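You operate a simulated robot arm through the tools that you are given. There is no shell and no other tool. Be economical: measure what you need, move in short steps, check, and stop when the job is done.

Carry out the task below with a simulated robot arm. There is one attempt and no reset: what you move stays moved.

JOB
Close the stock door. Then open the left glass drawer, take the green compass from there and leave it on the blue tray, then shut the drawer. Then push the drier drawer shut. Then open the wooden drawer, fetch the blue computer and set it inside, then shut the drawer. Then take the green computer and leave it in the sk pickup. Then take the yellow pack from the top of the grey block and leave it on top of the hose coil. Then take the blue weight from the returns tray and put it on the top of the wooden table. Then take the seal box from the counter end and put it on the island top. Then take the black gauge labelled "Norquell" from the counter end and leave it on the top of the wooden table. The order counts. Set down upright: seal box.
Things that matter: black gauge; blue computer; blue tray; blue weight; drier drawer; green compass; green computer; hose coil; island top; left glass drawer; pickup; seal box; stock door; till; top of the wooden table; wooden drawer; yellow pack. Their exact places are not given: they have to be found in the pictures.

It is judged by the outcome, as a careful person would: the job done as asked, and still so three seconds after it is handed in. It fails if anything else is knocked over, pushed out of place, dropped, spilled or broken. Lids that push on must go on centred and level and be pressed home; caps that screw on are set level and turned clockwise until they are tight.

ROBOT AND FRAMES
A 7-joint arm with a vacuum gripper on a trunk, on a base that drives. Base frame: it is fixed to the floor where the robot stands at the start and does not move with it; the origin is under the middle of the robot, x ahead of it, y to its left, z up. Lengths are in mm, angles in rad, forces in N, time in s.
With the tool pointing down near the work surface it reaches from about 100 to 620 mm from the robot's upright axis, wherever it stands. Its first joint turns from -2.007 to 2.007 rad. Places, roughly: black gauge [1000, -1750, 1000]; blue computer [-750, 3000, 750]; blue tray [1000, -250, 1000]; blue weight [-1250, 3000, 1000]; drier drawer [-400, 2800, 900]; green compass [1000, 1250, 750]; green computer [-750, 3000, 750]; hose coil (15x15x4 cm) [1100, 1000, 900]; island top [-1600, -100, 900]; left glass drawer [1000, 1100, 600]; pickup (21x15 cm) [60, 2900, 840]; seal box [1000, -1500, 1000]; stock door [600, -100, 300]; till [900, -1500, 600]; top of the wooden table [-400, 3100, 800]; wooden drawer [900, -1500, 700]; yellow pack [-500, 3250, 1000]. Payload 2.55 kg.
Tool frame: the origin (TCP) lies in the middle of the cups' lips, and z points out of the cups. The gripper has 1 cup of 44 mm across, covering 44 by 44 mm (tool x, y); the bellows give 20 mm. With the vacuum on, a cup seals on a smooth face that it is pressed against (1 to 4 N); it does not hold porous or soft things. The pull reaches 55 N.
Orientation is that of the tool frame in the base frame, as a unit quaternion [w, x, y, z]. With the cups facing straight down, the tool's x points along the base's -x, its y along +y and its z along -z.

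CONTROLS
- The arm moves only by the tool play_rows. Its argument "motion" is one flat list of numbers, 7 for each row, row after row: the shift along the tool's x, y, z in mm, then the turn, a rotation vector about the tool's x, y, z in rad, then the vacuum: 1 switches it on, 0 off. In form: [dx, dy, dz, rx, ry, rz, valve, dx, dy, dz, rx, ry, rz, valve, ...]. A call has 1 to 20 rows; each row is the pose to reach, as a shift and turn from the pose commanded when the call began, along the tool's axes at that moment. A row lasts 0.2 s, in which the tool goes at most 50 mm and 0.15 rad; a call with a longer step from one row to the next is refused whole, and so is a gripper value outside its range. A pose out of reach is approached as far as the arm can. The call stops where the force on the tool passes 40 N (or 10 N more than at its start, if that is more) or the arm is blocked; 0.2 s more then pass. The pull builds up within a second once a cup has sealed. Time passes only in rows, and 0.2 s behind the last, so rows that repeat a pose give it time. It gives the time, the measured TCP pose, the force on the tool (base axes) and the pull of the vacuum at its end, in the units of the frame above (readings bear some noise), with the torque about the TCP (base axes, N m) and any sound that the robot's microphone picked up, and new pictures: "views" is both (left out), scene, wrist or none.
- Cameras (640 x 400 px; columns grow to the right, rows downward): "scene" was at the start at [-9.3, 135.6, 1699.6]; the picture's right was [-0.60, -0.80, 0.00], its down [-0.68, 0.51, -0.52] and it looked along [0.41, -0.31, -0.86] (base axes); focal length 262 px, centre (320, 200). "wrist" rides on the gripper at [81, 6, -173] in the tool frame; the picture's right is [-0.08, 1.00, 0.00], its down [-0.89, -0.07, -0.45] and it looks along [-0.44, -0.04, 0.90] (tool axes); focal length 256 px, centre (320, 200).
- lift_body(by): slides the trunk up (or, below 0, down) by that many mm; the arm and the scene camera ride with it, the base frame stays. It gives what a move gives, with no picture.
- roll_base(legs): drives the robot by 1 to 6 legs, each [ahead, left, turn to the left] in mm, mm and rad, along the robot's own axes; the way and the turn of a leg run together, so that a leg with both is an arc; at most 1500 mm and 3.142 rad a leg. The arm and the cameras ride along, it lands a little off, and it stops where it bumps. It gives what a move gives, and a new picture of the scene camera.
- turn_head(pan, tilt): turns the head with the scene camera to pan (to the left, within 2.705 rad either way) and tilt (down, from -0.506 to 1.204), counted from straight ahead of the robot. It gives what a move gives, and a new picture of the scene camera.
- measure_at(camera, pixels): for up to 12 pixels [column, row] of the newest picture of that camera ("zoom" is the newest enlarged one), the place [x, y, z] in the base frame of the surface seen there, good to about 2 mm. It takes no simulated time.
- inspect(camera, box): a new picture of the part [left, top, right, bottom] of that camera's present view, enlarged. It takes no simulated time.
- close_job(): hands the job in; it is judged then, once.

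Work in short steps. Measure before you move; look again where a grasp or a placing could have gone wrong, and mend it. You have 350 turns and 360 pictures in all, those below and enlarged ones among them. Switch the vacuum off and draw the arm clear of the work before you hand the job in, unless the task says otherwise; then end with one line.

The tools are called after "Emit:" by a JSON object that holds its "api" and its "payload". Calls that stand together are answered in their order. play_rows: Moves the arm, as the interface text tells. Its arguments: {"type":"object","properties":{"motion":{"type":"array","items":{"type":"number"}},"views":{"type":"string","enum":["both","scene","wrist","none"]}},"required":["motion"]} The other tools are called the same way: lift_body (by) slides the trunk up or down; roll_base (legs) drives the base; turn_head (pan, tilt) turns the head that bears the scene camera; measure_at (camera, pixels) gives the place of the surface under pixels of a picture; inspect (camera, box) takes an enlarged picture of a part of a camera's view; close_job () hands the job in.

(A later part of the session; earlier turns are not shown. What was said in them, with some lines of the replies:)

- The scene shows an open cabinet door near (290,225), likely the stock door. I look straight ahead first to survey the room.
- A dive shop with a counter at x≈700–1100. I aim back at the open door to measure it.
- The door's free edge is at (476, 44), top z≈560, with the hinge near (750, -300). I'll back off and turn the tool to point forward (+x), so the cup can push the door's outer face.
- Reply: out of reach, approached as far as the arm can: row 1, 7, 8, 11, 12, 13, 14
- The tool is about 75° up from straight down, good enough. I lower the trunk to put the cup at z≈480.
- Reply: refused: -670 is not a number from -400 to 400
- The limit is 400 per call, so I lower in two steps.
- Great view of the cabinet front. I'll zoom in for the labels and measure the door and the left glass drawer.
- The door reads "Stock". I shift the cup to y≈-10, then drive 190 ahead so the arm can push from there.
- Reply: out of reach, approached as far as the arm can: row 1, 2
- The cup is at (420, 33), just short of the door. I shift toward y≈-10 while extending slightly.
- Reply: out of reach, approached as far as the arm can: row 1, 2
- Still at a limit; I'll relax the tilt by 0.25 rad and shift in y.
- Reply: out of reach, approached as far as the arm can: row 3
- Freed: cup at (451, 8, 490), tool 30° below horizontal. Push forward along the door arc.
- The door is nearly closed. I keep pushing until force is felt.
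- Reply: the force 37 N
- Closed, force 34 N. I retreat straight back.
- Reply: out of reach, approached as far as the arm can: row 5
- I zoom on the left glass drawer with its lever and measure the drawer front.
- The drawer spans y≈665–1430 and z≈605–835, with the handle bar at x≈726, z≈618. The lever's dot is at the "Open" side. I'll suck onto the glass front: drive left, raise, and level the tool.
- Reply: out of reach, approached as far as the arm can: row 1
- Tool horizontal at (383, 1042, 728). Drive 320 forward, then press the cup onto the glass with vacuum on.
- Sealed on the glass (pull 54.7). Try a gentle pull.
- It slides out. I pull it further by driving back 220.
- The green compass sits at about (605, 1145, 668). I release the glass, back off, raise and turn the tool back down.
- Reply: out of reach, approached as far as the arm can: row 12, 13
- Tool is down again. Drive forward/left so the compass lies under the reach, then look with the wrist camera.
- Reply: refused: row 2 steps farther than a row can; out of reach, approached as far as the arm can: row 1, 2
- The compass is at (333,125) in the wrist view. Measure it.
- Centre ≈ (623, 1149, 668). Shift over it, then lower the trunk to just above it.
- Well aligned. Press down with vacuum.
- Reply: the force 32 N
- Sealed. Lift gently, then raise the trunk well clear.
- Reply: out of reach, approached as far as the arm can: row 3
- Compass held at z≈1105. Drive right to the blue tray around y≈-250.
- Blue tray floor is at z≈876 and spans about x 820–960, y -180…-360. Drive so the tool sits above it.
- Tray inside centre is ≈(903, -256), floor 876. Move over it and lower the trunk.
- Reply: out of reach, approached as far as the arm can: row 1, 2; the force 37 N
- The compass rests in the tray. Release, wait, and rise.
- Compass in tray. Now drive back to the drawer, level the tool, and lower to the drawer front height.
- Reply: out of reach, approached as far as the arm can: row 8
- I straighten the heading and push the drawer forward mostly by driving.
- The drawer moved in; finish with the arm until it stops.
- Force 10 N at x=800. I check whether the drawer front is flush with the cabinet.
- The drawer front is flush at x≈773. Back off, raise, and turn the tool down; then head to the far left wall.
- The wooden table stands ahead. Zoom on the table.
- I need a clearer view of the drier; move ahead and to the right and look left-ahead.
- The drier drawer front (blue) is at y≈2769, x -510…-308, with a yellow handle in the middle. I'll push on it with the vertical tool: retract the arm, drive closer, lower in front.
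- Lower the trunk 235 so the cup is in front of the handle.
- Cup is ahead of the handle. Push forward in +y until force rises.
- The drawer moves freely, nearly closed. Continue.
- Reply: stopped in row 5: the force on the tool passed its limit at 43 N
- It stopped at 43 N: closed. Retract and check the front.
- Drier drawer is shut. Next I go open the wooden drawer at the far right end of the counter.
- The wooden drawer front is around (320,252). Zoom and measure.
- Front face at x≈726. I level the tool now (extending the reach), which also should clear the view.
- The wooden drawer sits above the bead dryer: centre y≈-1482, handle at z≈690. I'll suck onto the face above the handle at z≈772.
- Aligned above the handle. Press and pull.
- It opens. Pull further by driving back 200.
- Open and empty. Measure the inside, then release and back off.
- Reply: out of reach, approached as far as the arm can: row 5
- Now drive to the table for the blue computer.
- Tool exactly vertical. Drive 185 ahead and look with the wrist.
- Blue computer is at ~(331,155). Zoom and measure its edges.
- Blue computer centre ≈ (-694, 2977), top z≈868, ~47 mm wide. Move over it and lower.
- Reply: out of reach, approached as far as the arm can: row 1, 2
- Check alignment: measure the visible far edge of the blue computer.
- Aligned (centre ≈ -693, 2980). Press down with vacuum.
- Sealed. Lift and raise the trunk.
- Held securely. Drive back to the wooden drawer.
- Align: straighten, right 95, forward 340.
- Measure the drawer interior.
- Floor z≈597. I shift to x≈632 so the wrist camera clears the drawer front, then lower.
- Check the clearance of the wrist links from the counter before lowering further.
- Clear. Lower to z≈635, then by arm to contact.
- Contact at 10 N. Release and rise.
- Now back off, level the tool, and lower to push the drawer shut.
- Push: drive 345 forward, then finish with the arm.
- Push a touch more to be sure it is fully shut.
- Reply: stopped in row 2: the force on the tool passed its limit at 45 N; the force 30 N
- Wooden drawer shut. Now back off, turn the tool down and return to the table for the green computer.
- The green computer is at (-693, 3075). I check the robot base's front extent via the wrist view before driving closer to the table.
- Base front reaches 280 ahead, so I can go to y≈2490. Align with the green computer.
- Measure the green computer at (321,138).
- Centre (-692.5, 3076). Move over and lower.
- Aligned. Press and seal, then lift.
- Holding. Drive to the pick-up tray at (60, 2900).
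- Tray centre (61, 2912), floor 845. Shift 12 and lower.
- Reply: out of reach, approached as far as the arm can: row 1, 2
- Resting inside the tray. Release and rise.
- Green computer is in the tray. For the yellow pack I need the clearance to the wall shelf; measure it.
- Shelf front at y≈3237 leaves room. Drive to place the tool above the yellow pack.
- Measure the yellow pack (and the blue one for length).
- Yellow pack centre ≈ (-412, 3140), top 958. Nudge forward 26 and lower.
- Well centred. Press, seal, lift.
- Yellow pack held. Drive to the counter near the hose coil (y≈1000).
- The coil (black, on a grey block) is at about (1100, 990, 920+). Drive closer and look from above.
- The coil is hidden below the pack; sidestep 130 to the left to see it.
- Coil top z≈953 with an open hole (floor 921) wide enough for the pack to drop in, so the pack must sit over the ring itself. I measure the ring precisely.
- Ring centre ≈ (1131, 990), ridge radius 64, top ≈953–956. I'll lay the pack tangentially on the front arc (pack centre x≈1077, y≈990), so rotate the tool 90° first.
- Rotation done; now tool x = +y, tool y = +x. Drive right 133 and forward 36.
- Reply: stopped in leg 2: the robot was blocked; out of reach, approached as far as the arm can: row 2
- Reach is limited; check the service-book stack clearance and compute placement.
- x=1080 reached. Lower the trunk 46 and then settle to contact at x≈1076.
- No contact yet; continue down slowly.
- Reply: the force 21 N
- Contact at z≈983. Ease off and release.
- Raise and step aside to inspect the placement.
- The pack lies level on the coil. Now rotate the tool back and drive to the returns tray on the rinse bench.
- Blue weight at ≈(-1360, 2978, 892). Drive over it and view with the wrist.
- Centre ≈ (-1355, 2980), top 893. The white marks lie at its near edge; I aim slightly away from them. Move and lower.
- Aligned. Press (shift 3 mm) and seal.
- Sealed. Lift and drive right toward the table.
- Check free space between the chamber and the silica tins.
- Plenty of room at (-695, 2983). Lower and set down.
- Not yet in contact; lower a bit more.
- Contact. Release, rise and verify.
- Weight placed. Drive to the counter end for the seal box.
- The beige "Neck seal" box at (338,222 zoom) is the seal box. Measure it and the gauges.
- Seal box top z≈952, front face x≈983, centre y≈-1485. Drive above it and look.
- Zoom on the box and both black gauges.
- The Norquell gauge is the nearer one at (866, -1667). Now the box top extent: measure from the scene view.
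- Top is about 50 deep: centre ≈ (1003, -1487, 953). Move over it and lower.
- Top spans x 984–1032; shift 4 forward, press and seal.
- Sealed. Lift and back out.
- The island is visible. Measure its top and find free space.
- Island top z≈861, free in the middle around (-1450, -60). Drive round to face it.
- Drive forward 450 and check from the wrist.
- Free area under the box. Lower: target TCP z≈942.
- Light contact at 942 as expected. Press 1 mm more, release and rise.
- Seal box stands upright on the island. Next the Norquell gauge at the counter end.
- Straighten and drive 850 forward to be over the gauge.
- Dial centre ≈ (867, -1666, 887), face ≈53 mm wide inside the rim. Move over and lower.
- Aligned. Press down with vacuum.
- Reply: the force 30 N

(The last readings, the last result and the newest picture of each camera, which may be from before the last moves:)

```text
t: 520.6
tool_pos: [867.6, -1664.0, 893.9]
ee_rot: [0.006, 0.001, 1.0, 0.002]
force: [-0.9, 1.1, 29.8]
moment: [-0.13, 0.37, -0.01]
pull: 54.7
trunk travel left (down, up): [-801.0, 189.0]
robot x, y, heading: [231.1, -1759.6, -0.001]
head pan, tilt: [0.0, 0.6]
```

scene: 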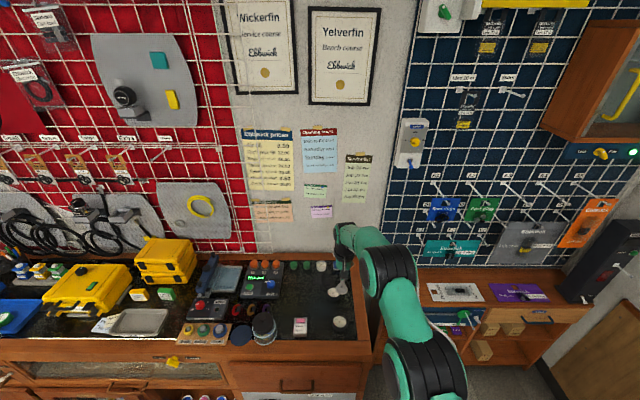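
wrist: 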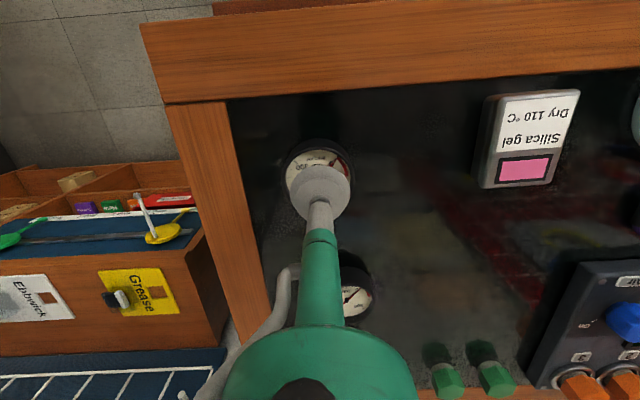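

Sealed at z≈894. Lift and check.

Emit:
{"api": "play_rows", "payload": {"motion": [0, 0, -10, 0, 0, 0, 1, 0, 0, -30, 0, 0, 0, 1], "views": "wrist"}}

Emit:
{"api": "lift_body", "payload": {"by": 189}}

```text
t: 521.2
tool_pos: [863.7, -1666.0, 911.7]
ee_rot: [-0.004, 0.0, 1.0, -0.001]
force: [0.1, 0.5, -0.8]
moment: [-0.03, 0.04, 0.01]
pull: 54.7
trunk travel left (down, up): [-801.0, 189.0]
robot x, y, heading: [231.1, -1761.6, 0.002]
head pan, tilt: [0.0, 0.6]
```

wrist: 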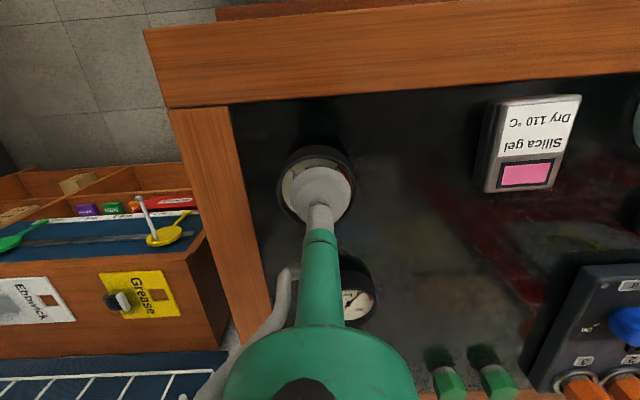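

```text
t: 523.2
tool_pos: [867.7, -1665.4, 1104.6]
ee_rot: [0.001, 0.001, 1.0, 0.0]
force: [0.6, -0.1, -2.1]
moment: [-0.02, -0.01, 0.0]
pull: 55.0
trunk travel left (down, up): [-990.0, 0.0]
robot x, y, heading: [229.6, -1760.6, -0.006]
head pan, tilt: [0.0, 0.6]
```

Held. Drive to the wooden table.

Emit:
{"api": "roll_base", "payload": {"legs": [[-750, 0, 0], [0, 0, 1.575], [1500, 0, 0], [1500, 0, 0], [900, 0, 0]]}}

```text
t: 549.4
tool_pos: [-493.3, 2767.5, 1104.2]
ee_rot: [0.0, -0.695, 0.719, 0.0]
force: [-0.4, 0.3, -0.9]
moment: [-0.06, -0.02, 0.0]
pull: 54.7
trunk travel left (down, up): [-990.0, 0.0]
robot x, y, heading: [-420.1, 2127.9, 1.534]
head pan, tilt: [0.0, 0.6]
```

scene: 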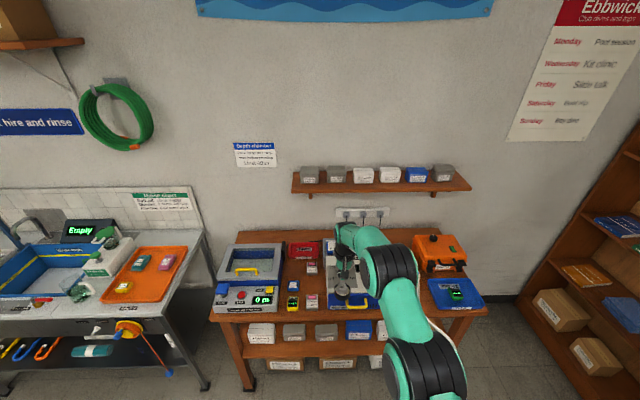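

Emit:
{"api": "roll_base", "payload": {"legs": [[0, 0, 0.037], [0, 172, 0], [300, 0, 0]]}}

Emit:
{"api": "play_rows", "payload": {"motion": [0, 0, 0, 0, 0, 0, 1], "views": "wrist"}}

```text
t: 552.9
tool_pos: [-685.5, 3063.6, 1103.7]
ee_rot: [0.0, -0.706, 0.708, 0.001]
force: [0.0, -0.1, -1.4]
moment: [0.03, -0.02, 0.01]
pull: 54.6
trunk travel left (down, up): [-990.0, 0.0]
robot x, y, heading: [-588.5, 2426.5, 1.571]
head pan, tilt: [0.0, 0.6]
```

scene: 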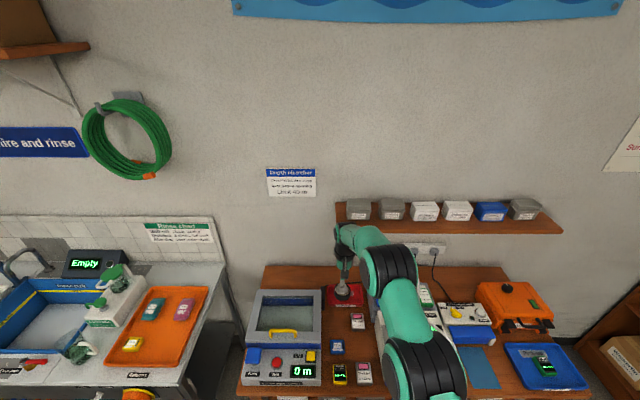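

```text
t: 553.3
tool_pos: [-683.9, 3062.7, 1104.3]
ee_rot: [0.0, -0.707, 0.708, -0.001]
force: [0.2, -0.4, -0.1]
moment: [0.03, 0.0, -0.03]
pull: 55.0
trunk travel left (down, up): [-990.0, 0.0]
robot x, y, heading: [-592.5, 2428.3, 1.561]
head pan, tilt: [0.0, 0.6]
```

wrist: 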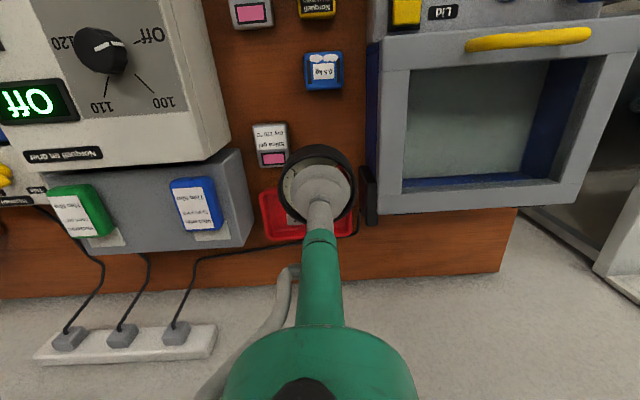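

Emit:
{"api": "measure_at", "payload": {"camera": "wrist", "pixels": [[323, 86], [323, 98], [265, 197], [288, 150], [322, 120], [322, 138], [368, 130], [300, 130], [351, 190]]}}

```text
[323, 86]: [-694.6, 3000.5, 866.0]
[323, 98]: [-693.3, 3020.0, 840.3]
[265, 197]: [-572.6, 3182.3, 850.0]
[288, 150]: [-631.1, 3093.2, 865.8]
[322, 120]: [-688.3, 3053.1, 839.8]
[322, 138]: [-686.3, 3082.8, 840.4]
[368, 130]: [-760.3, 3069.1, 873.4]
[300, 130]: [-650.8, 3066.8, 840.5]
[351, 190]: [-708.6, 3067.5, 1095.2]
```

Place at ≈(-693, 3066), table z 840; TCP target ≈863.

Emit:
{"api": "play_rows", "payload": {"motion": [-3, 8, 0, 0, 0, 0, 1, -3, 8, 0, 0, 0, 0, 1], "views": "none"}}

Emit:
{"api": "lift_body", "payload": {"by": -226}}

Emit:
{"api": "play_rows", "payload": {"motion": [0, 0, 4, 0, 0, 0, 1, 0, 0, 8, 0, 0, 0, 1, 0, 0, 11, 0, 0, 0, 1, 0, 0, 13, 0, 0, 0, 1], "views": "wrist"}}

```text
t: 553.9
tool_pos: [-691.3, 3063.5, 1103.4]
ee_rot: [0.0, -0.707, 0.707, 0.0]
force: [0.0, 0.2, -1.0]
moment: [0.01, 0.02, -0.01]
pull: 55.2
out of reach, approached as far as the arm can: row 1, 2
trunk travel left (down, up): [-990.0, 0.0]
robot x, y, heading: [-592.6, 2426.5, 1.57]
head pan, tilt: [0.0, 0.6]
```

```text
t: 556.3
tool_pos: [-691.0, 3062.2, 876.9]
ee_rot: [0.0, -0.707, 0.707, 0.0]
force: [-0.8, 0.3, -0.7]
moment: [-0.01, 0.02, 0.03]
pull: 54.5
trunk travel left (down, up): [-764.0, 226.0]
robot x, y, heading: [-592.6, 2427.3, 1.571]
head pan, tilt: [0.0, 0.6]
```

```text
t: 557.3
tool_pos: [-691.9, 3063.8, 866.7]
ee_rot: [0.0, -0.707, 0.708, 0.001]
force: [0.5, -3.3, 7.5]
moment: [0.05, -0.08, -0.01]
pull: 54.8
trunk travel left (down, up): [-764.0, 226.0]
robot x, y, heading: [-584.7, 2429.8, 1.567]
head pan, tilt: [0.0, 0.6]
```

wrist: 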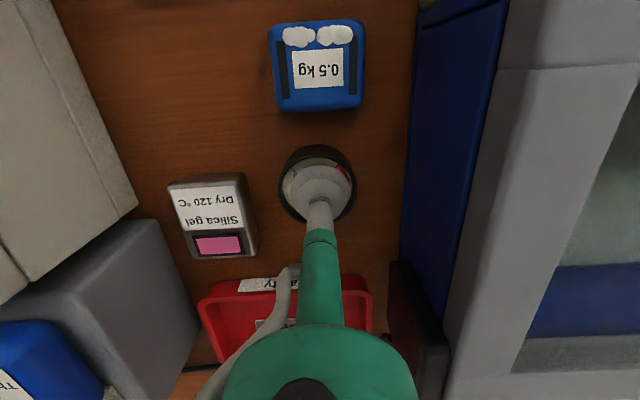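

Contact on the table. Release, rise and back off to verify.

Emit:
{"api": "play_rows", "payload": {"motion": [0, 0, 0, 0, 0, 0, 0, 0, 0, 0, 0, 0, 0, 0, 0, 0, 0, 0, 0, 0, 0, 0, 0, -5, 0, 0, 0, 0, 0, 0, -15, 0, 0, 0, 0], "views": "none"}}

Emit:
{"api": "lift_body", "payload": {"by": 220}}

Emit:
{"api": "roll_base", "payload": {"legs": [[-350, 0, 0], [0, -350, 0]]}}

Emit:
{"api": "turn_head", "payload": {"pan": 0.4, "tilt": 0.7}}

Emit:
{"api": "inspect", "payload": {"camera": "scene", "box": [220, 170, 480, 340]}}

```text
t: 558.5
tool_pos: [-691.3, 3063.0, 878.4]
ee_rot: [0.001, -0.706, 0.708, 0.001]
force: [-0.6, 0.0, 0.2]
moment: [0.03, 0.04, -0.02]
pull: 0.1
trunk travel left (down, up): [-764.0, 226.0]
robot x, y, heading: [-588.9, 2425.6, 1.572]
head pan, tilt: [0.0, 0.6]
```

```text
t: 560.8
tool_pos: [-690.6, 3063.5, 1099.6]
ee_rot: [0.0, -0.706, 0.708, 0.0]
force: [0.1, -0.3, 0.0]
moment: [0.02, -0.02, -0.01]
pull: 0.0
trunk travel left (down, up): [-984.0, 6.0]
robot x, y, heading: [-591.6, 2427.8, 1.569]
head pan, tilt: [0.0, 0.6]
```

```text
t: 565.0
tool_pos: [-338.6, 2710.1, 1099.7]
ee_rot: [0.0, -0.706, 0.708, 0.001]
force: [0.1, -0.2, 0.5]
moment: [0.04, 0.02, 0.02]
pull: 0.1
trunk travel left (down, up): [-984.0, 6.0]
robot x, y, heading: [-235.4, 2073.7, 1.568]
head pan, tilt: [0.0, 0.6]
```

scene: 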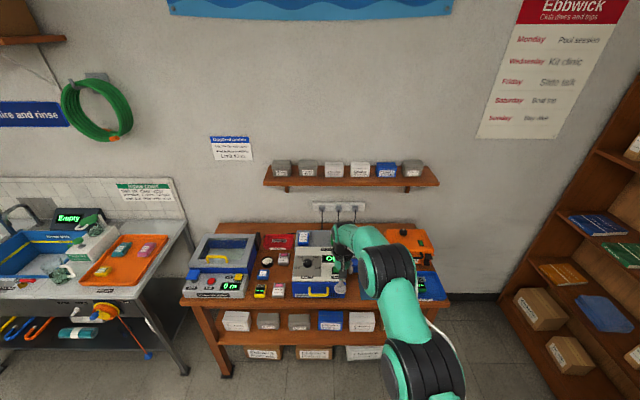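

```text
t: 565.8
tool_pos: [-337.7, 2709.0, 1099.3]
ee_rot: [0.001, -0.706, 0.708, 0.001]
force: [-0.5, -0.5, -0.2]
moment: [0.01, -0.02, -0.02]
pull: 0.1
trunk travel left (down, up): [-984.0, 6.0]
robot x, y, heading: [-233.1, 2075.2, 1.567]
head pan, tilt: [0.4, 0.7]
```

scene: 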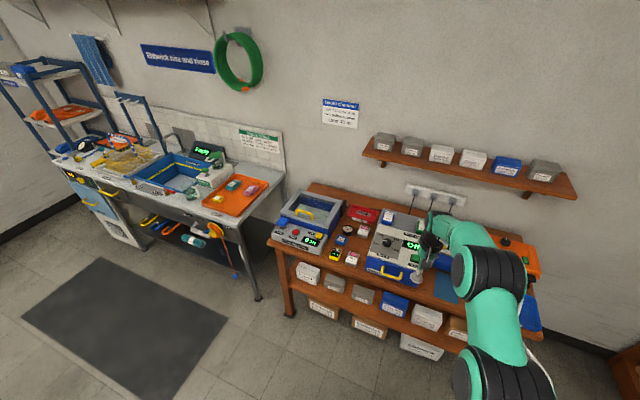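

```text
2.35 times, centred on (350, 255) of scene
```

zoom: 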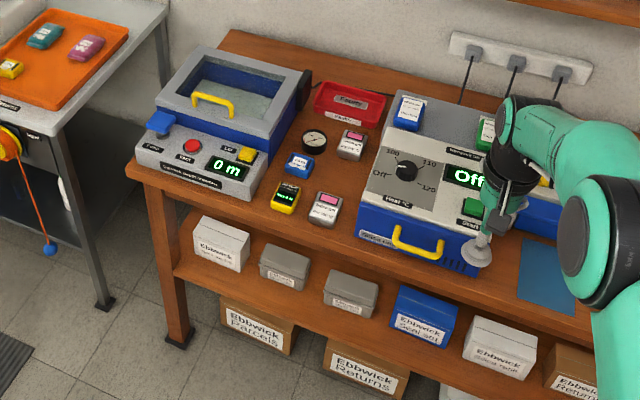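

The gauge and weight stand on the table. A last look at the counter to check the doors, drawers and the pack on the coil.

Emit:
{"api": "roll_base", "payload": {"legs": [[-900, 0, 0]]}}

Emit:
{"api": "turn_head", "payload": {"pan": -1.75, "tilt": 0.45}}

Emit:
{"api": "inspect", "payload": {"camera": "scene", "box": [180, 130, 400, 270]}}

```text
t: 570.7
tool_pos: [-336.8, 1791.7, 1099.8]
ee_rot: [0.0, -0.702, 0.713, 0.002]
force: [-0.9, -0.3, -0.1]
moment: [-0.03, 0.0, -0.02]
pull: 0.0
trunk travel left (down, up): [-984.0, 6.0]
robot x, y, heading: [-243.2, 1153.9, 1.551]
head pan, tilt: [0.4, 0.7]
```

scene: 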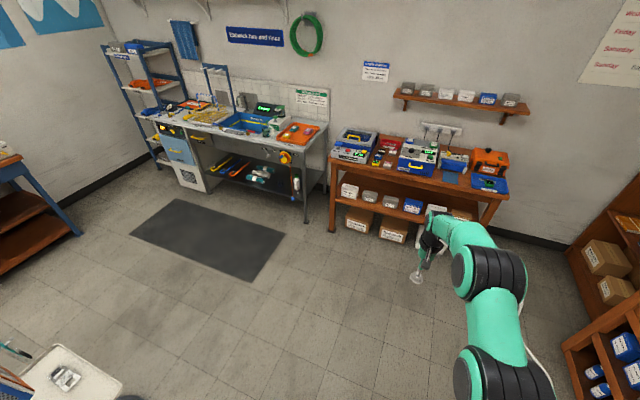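

```text
t: 572.7
tool_pos: [-338.3, 1792.3, 1099.0]
ee_rot: [0.001, -0.702, 0.713, 0.001]
force: [0.4, 0.5, 0.0]
moment: [-0.02, 0.0, 0.0]
pull: 0.1
trunk travel left (down, up): [-984.0, 6.0]
robot x, y, heading: [-248.3, 1153.1, 1.56]
head pan, tilt: [-1.751, 0.45]
```

scene: 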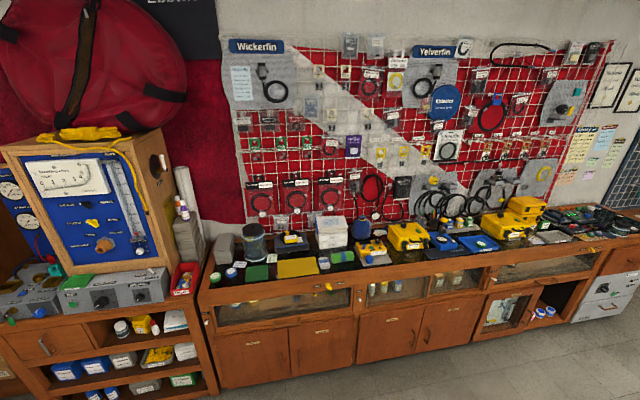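

```text
2.86 times, centred on (290, 200) of scene
```

zoom: 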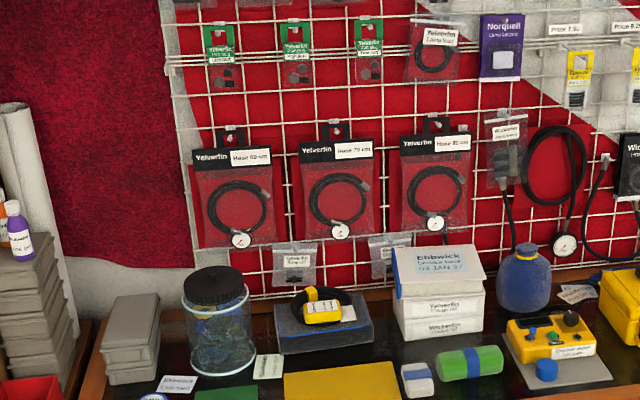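

Everything is in place: the doors and drawers are shut, the pack is on the coil, the vacuum is off and the arm is clear. I hand the job in.

Emit:
{"api": "close_job", "payload": {}}

```text
The job is handed in.
```

All nine steps were done in the order asked and the job is handed in. My last pictures showed everything in place, the vacuum off and the arm clear.
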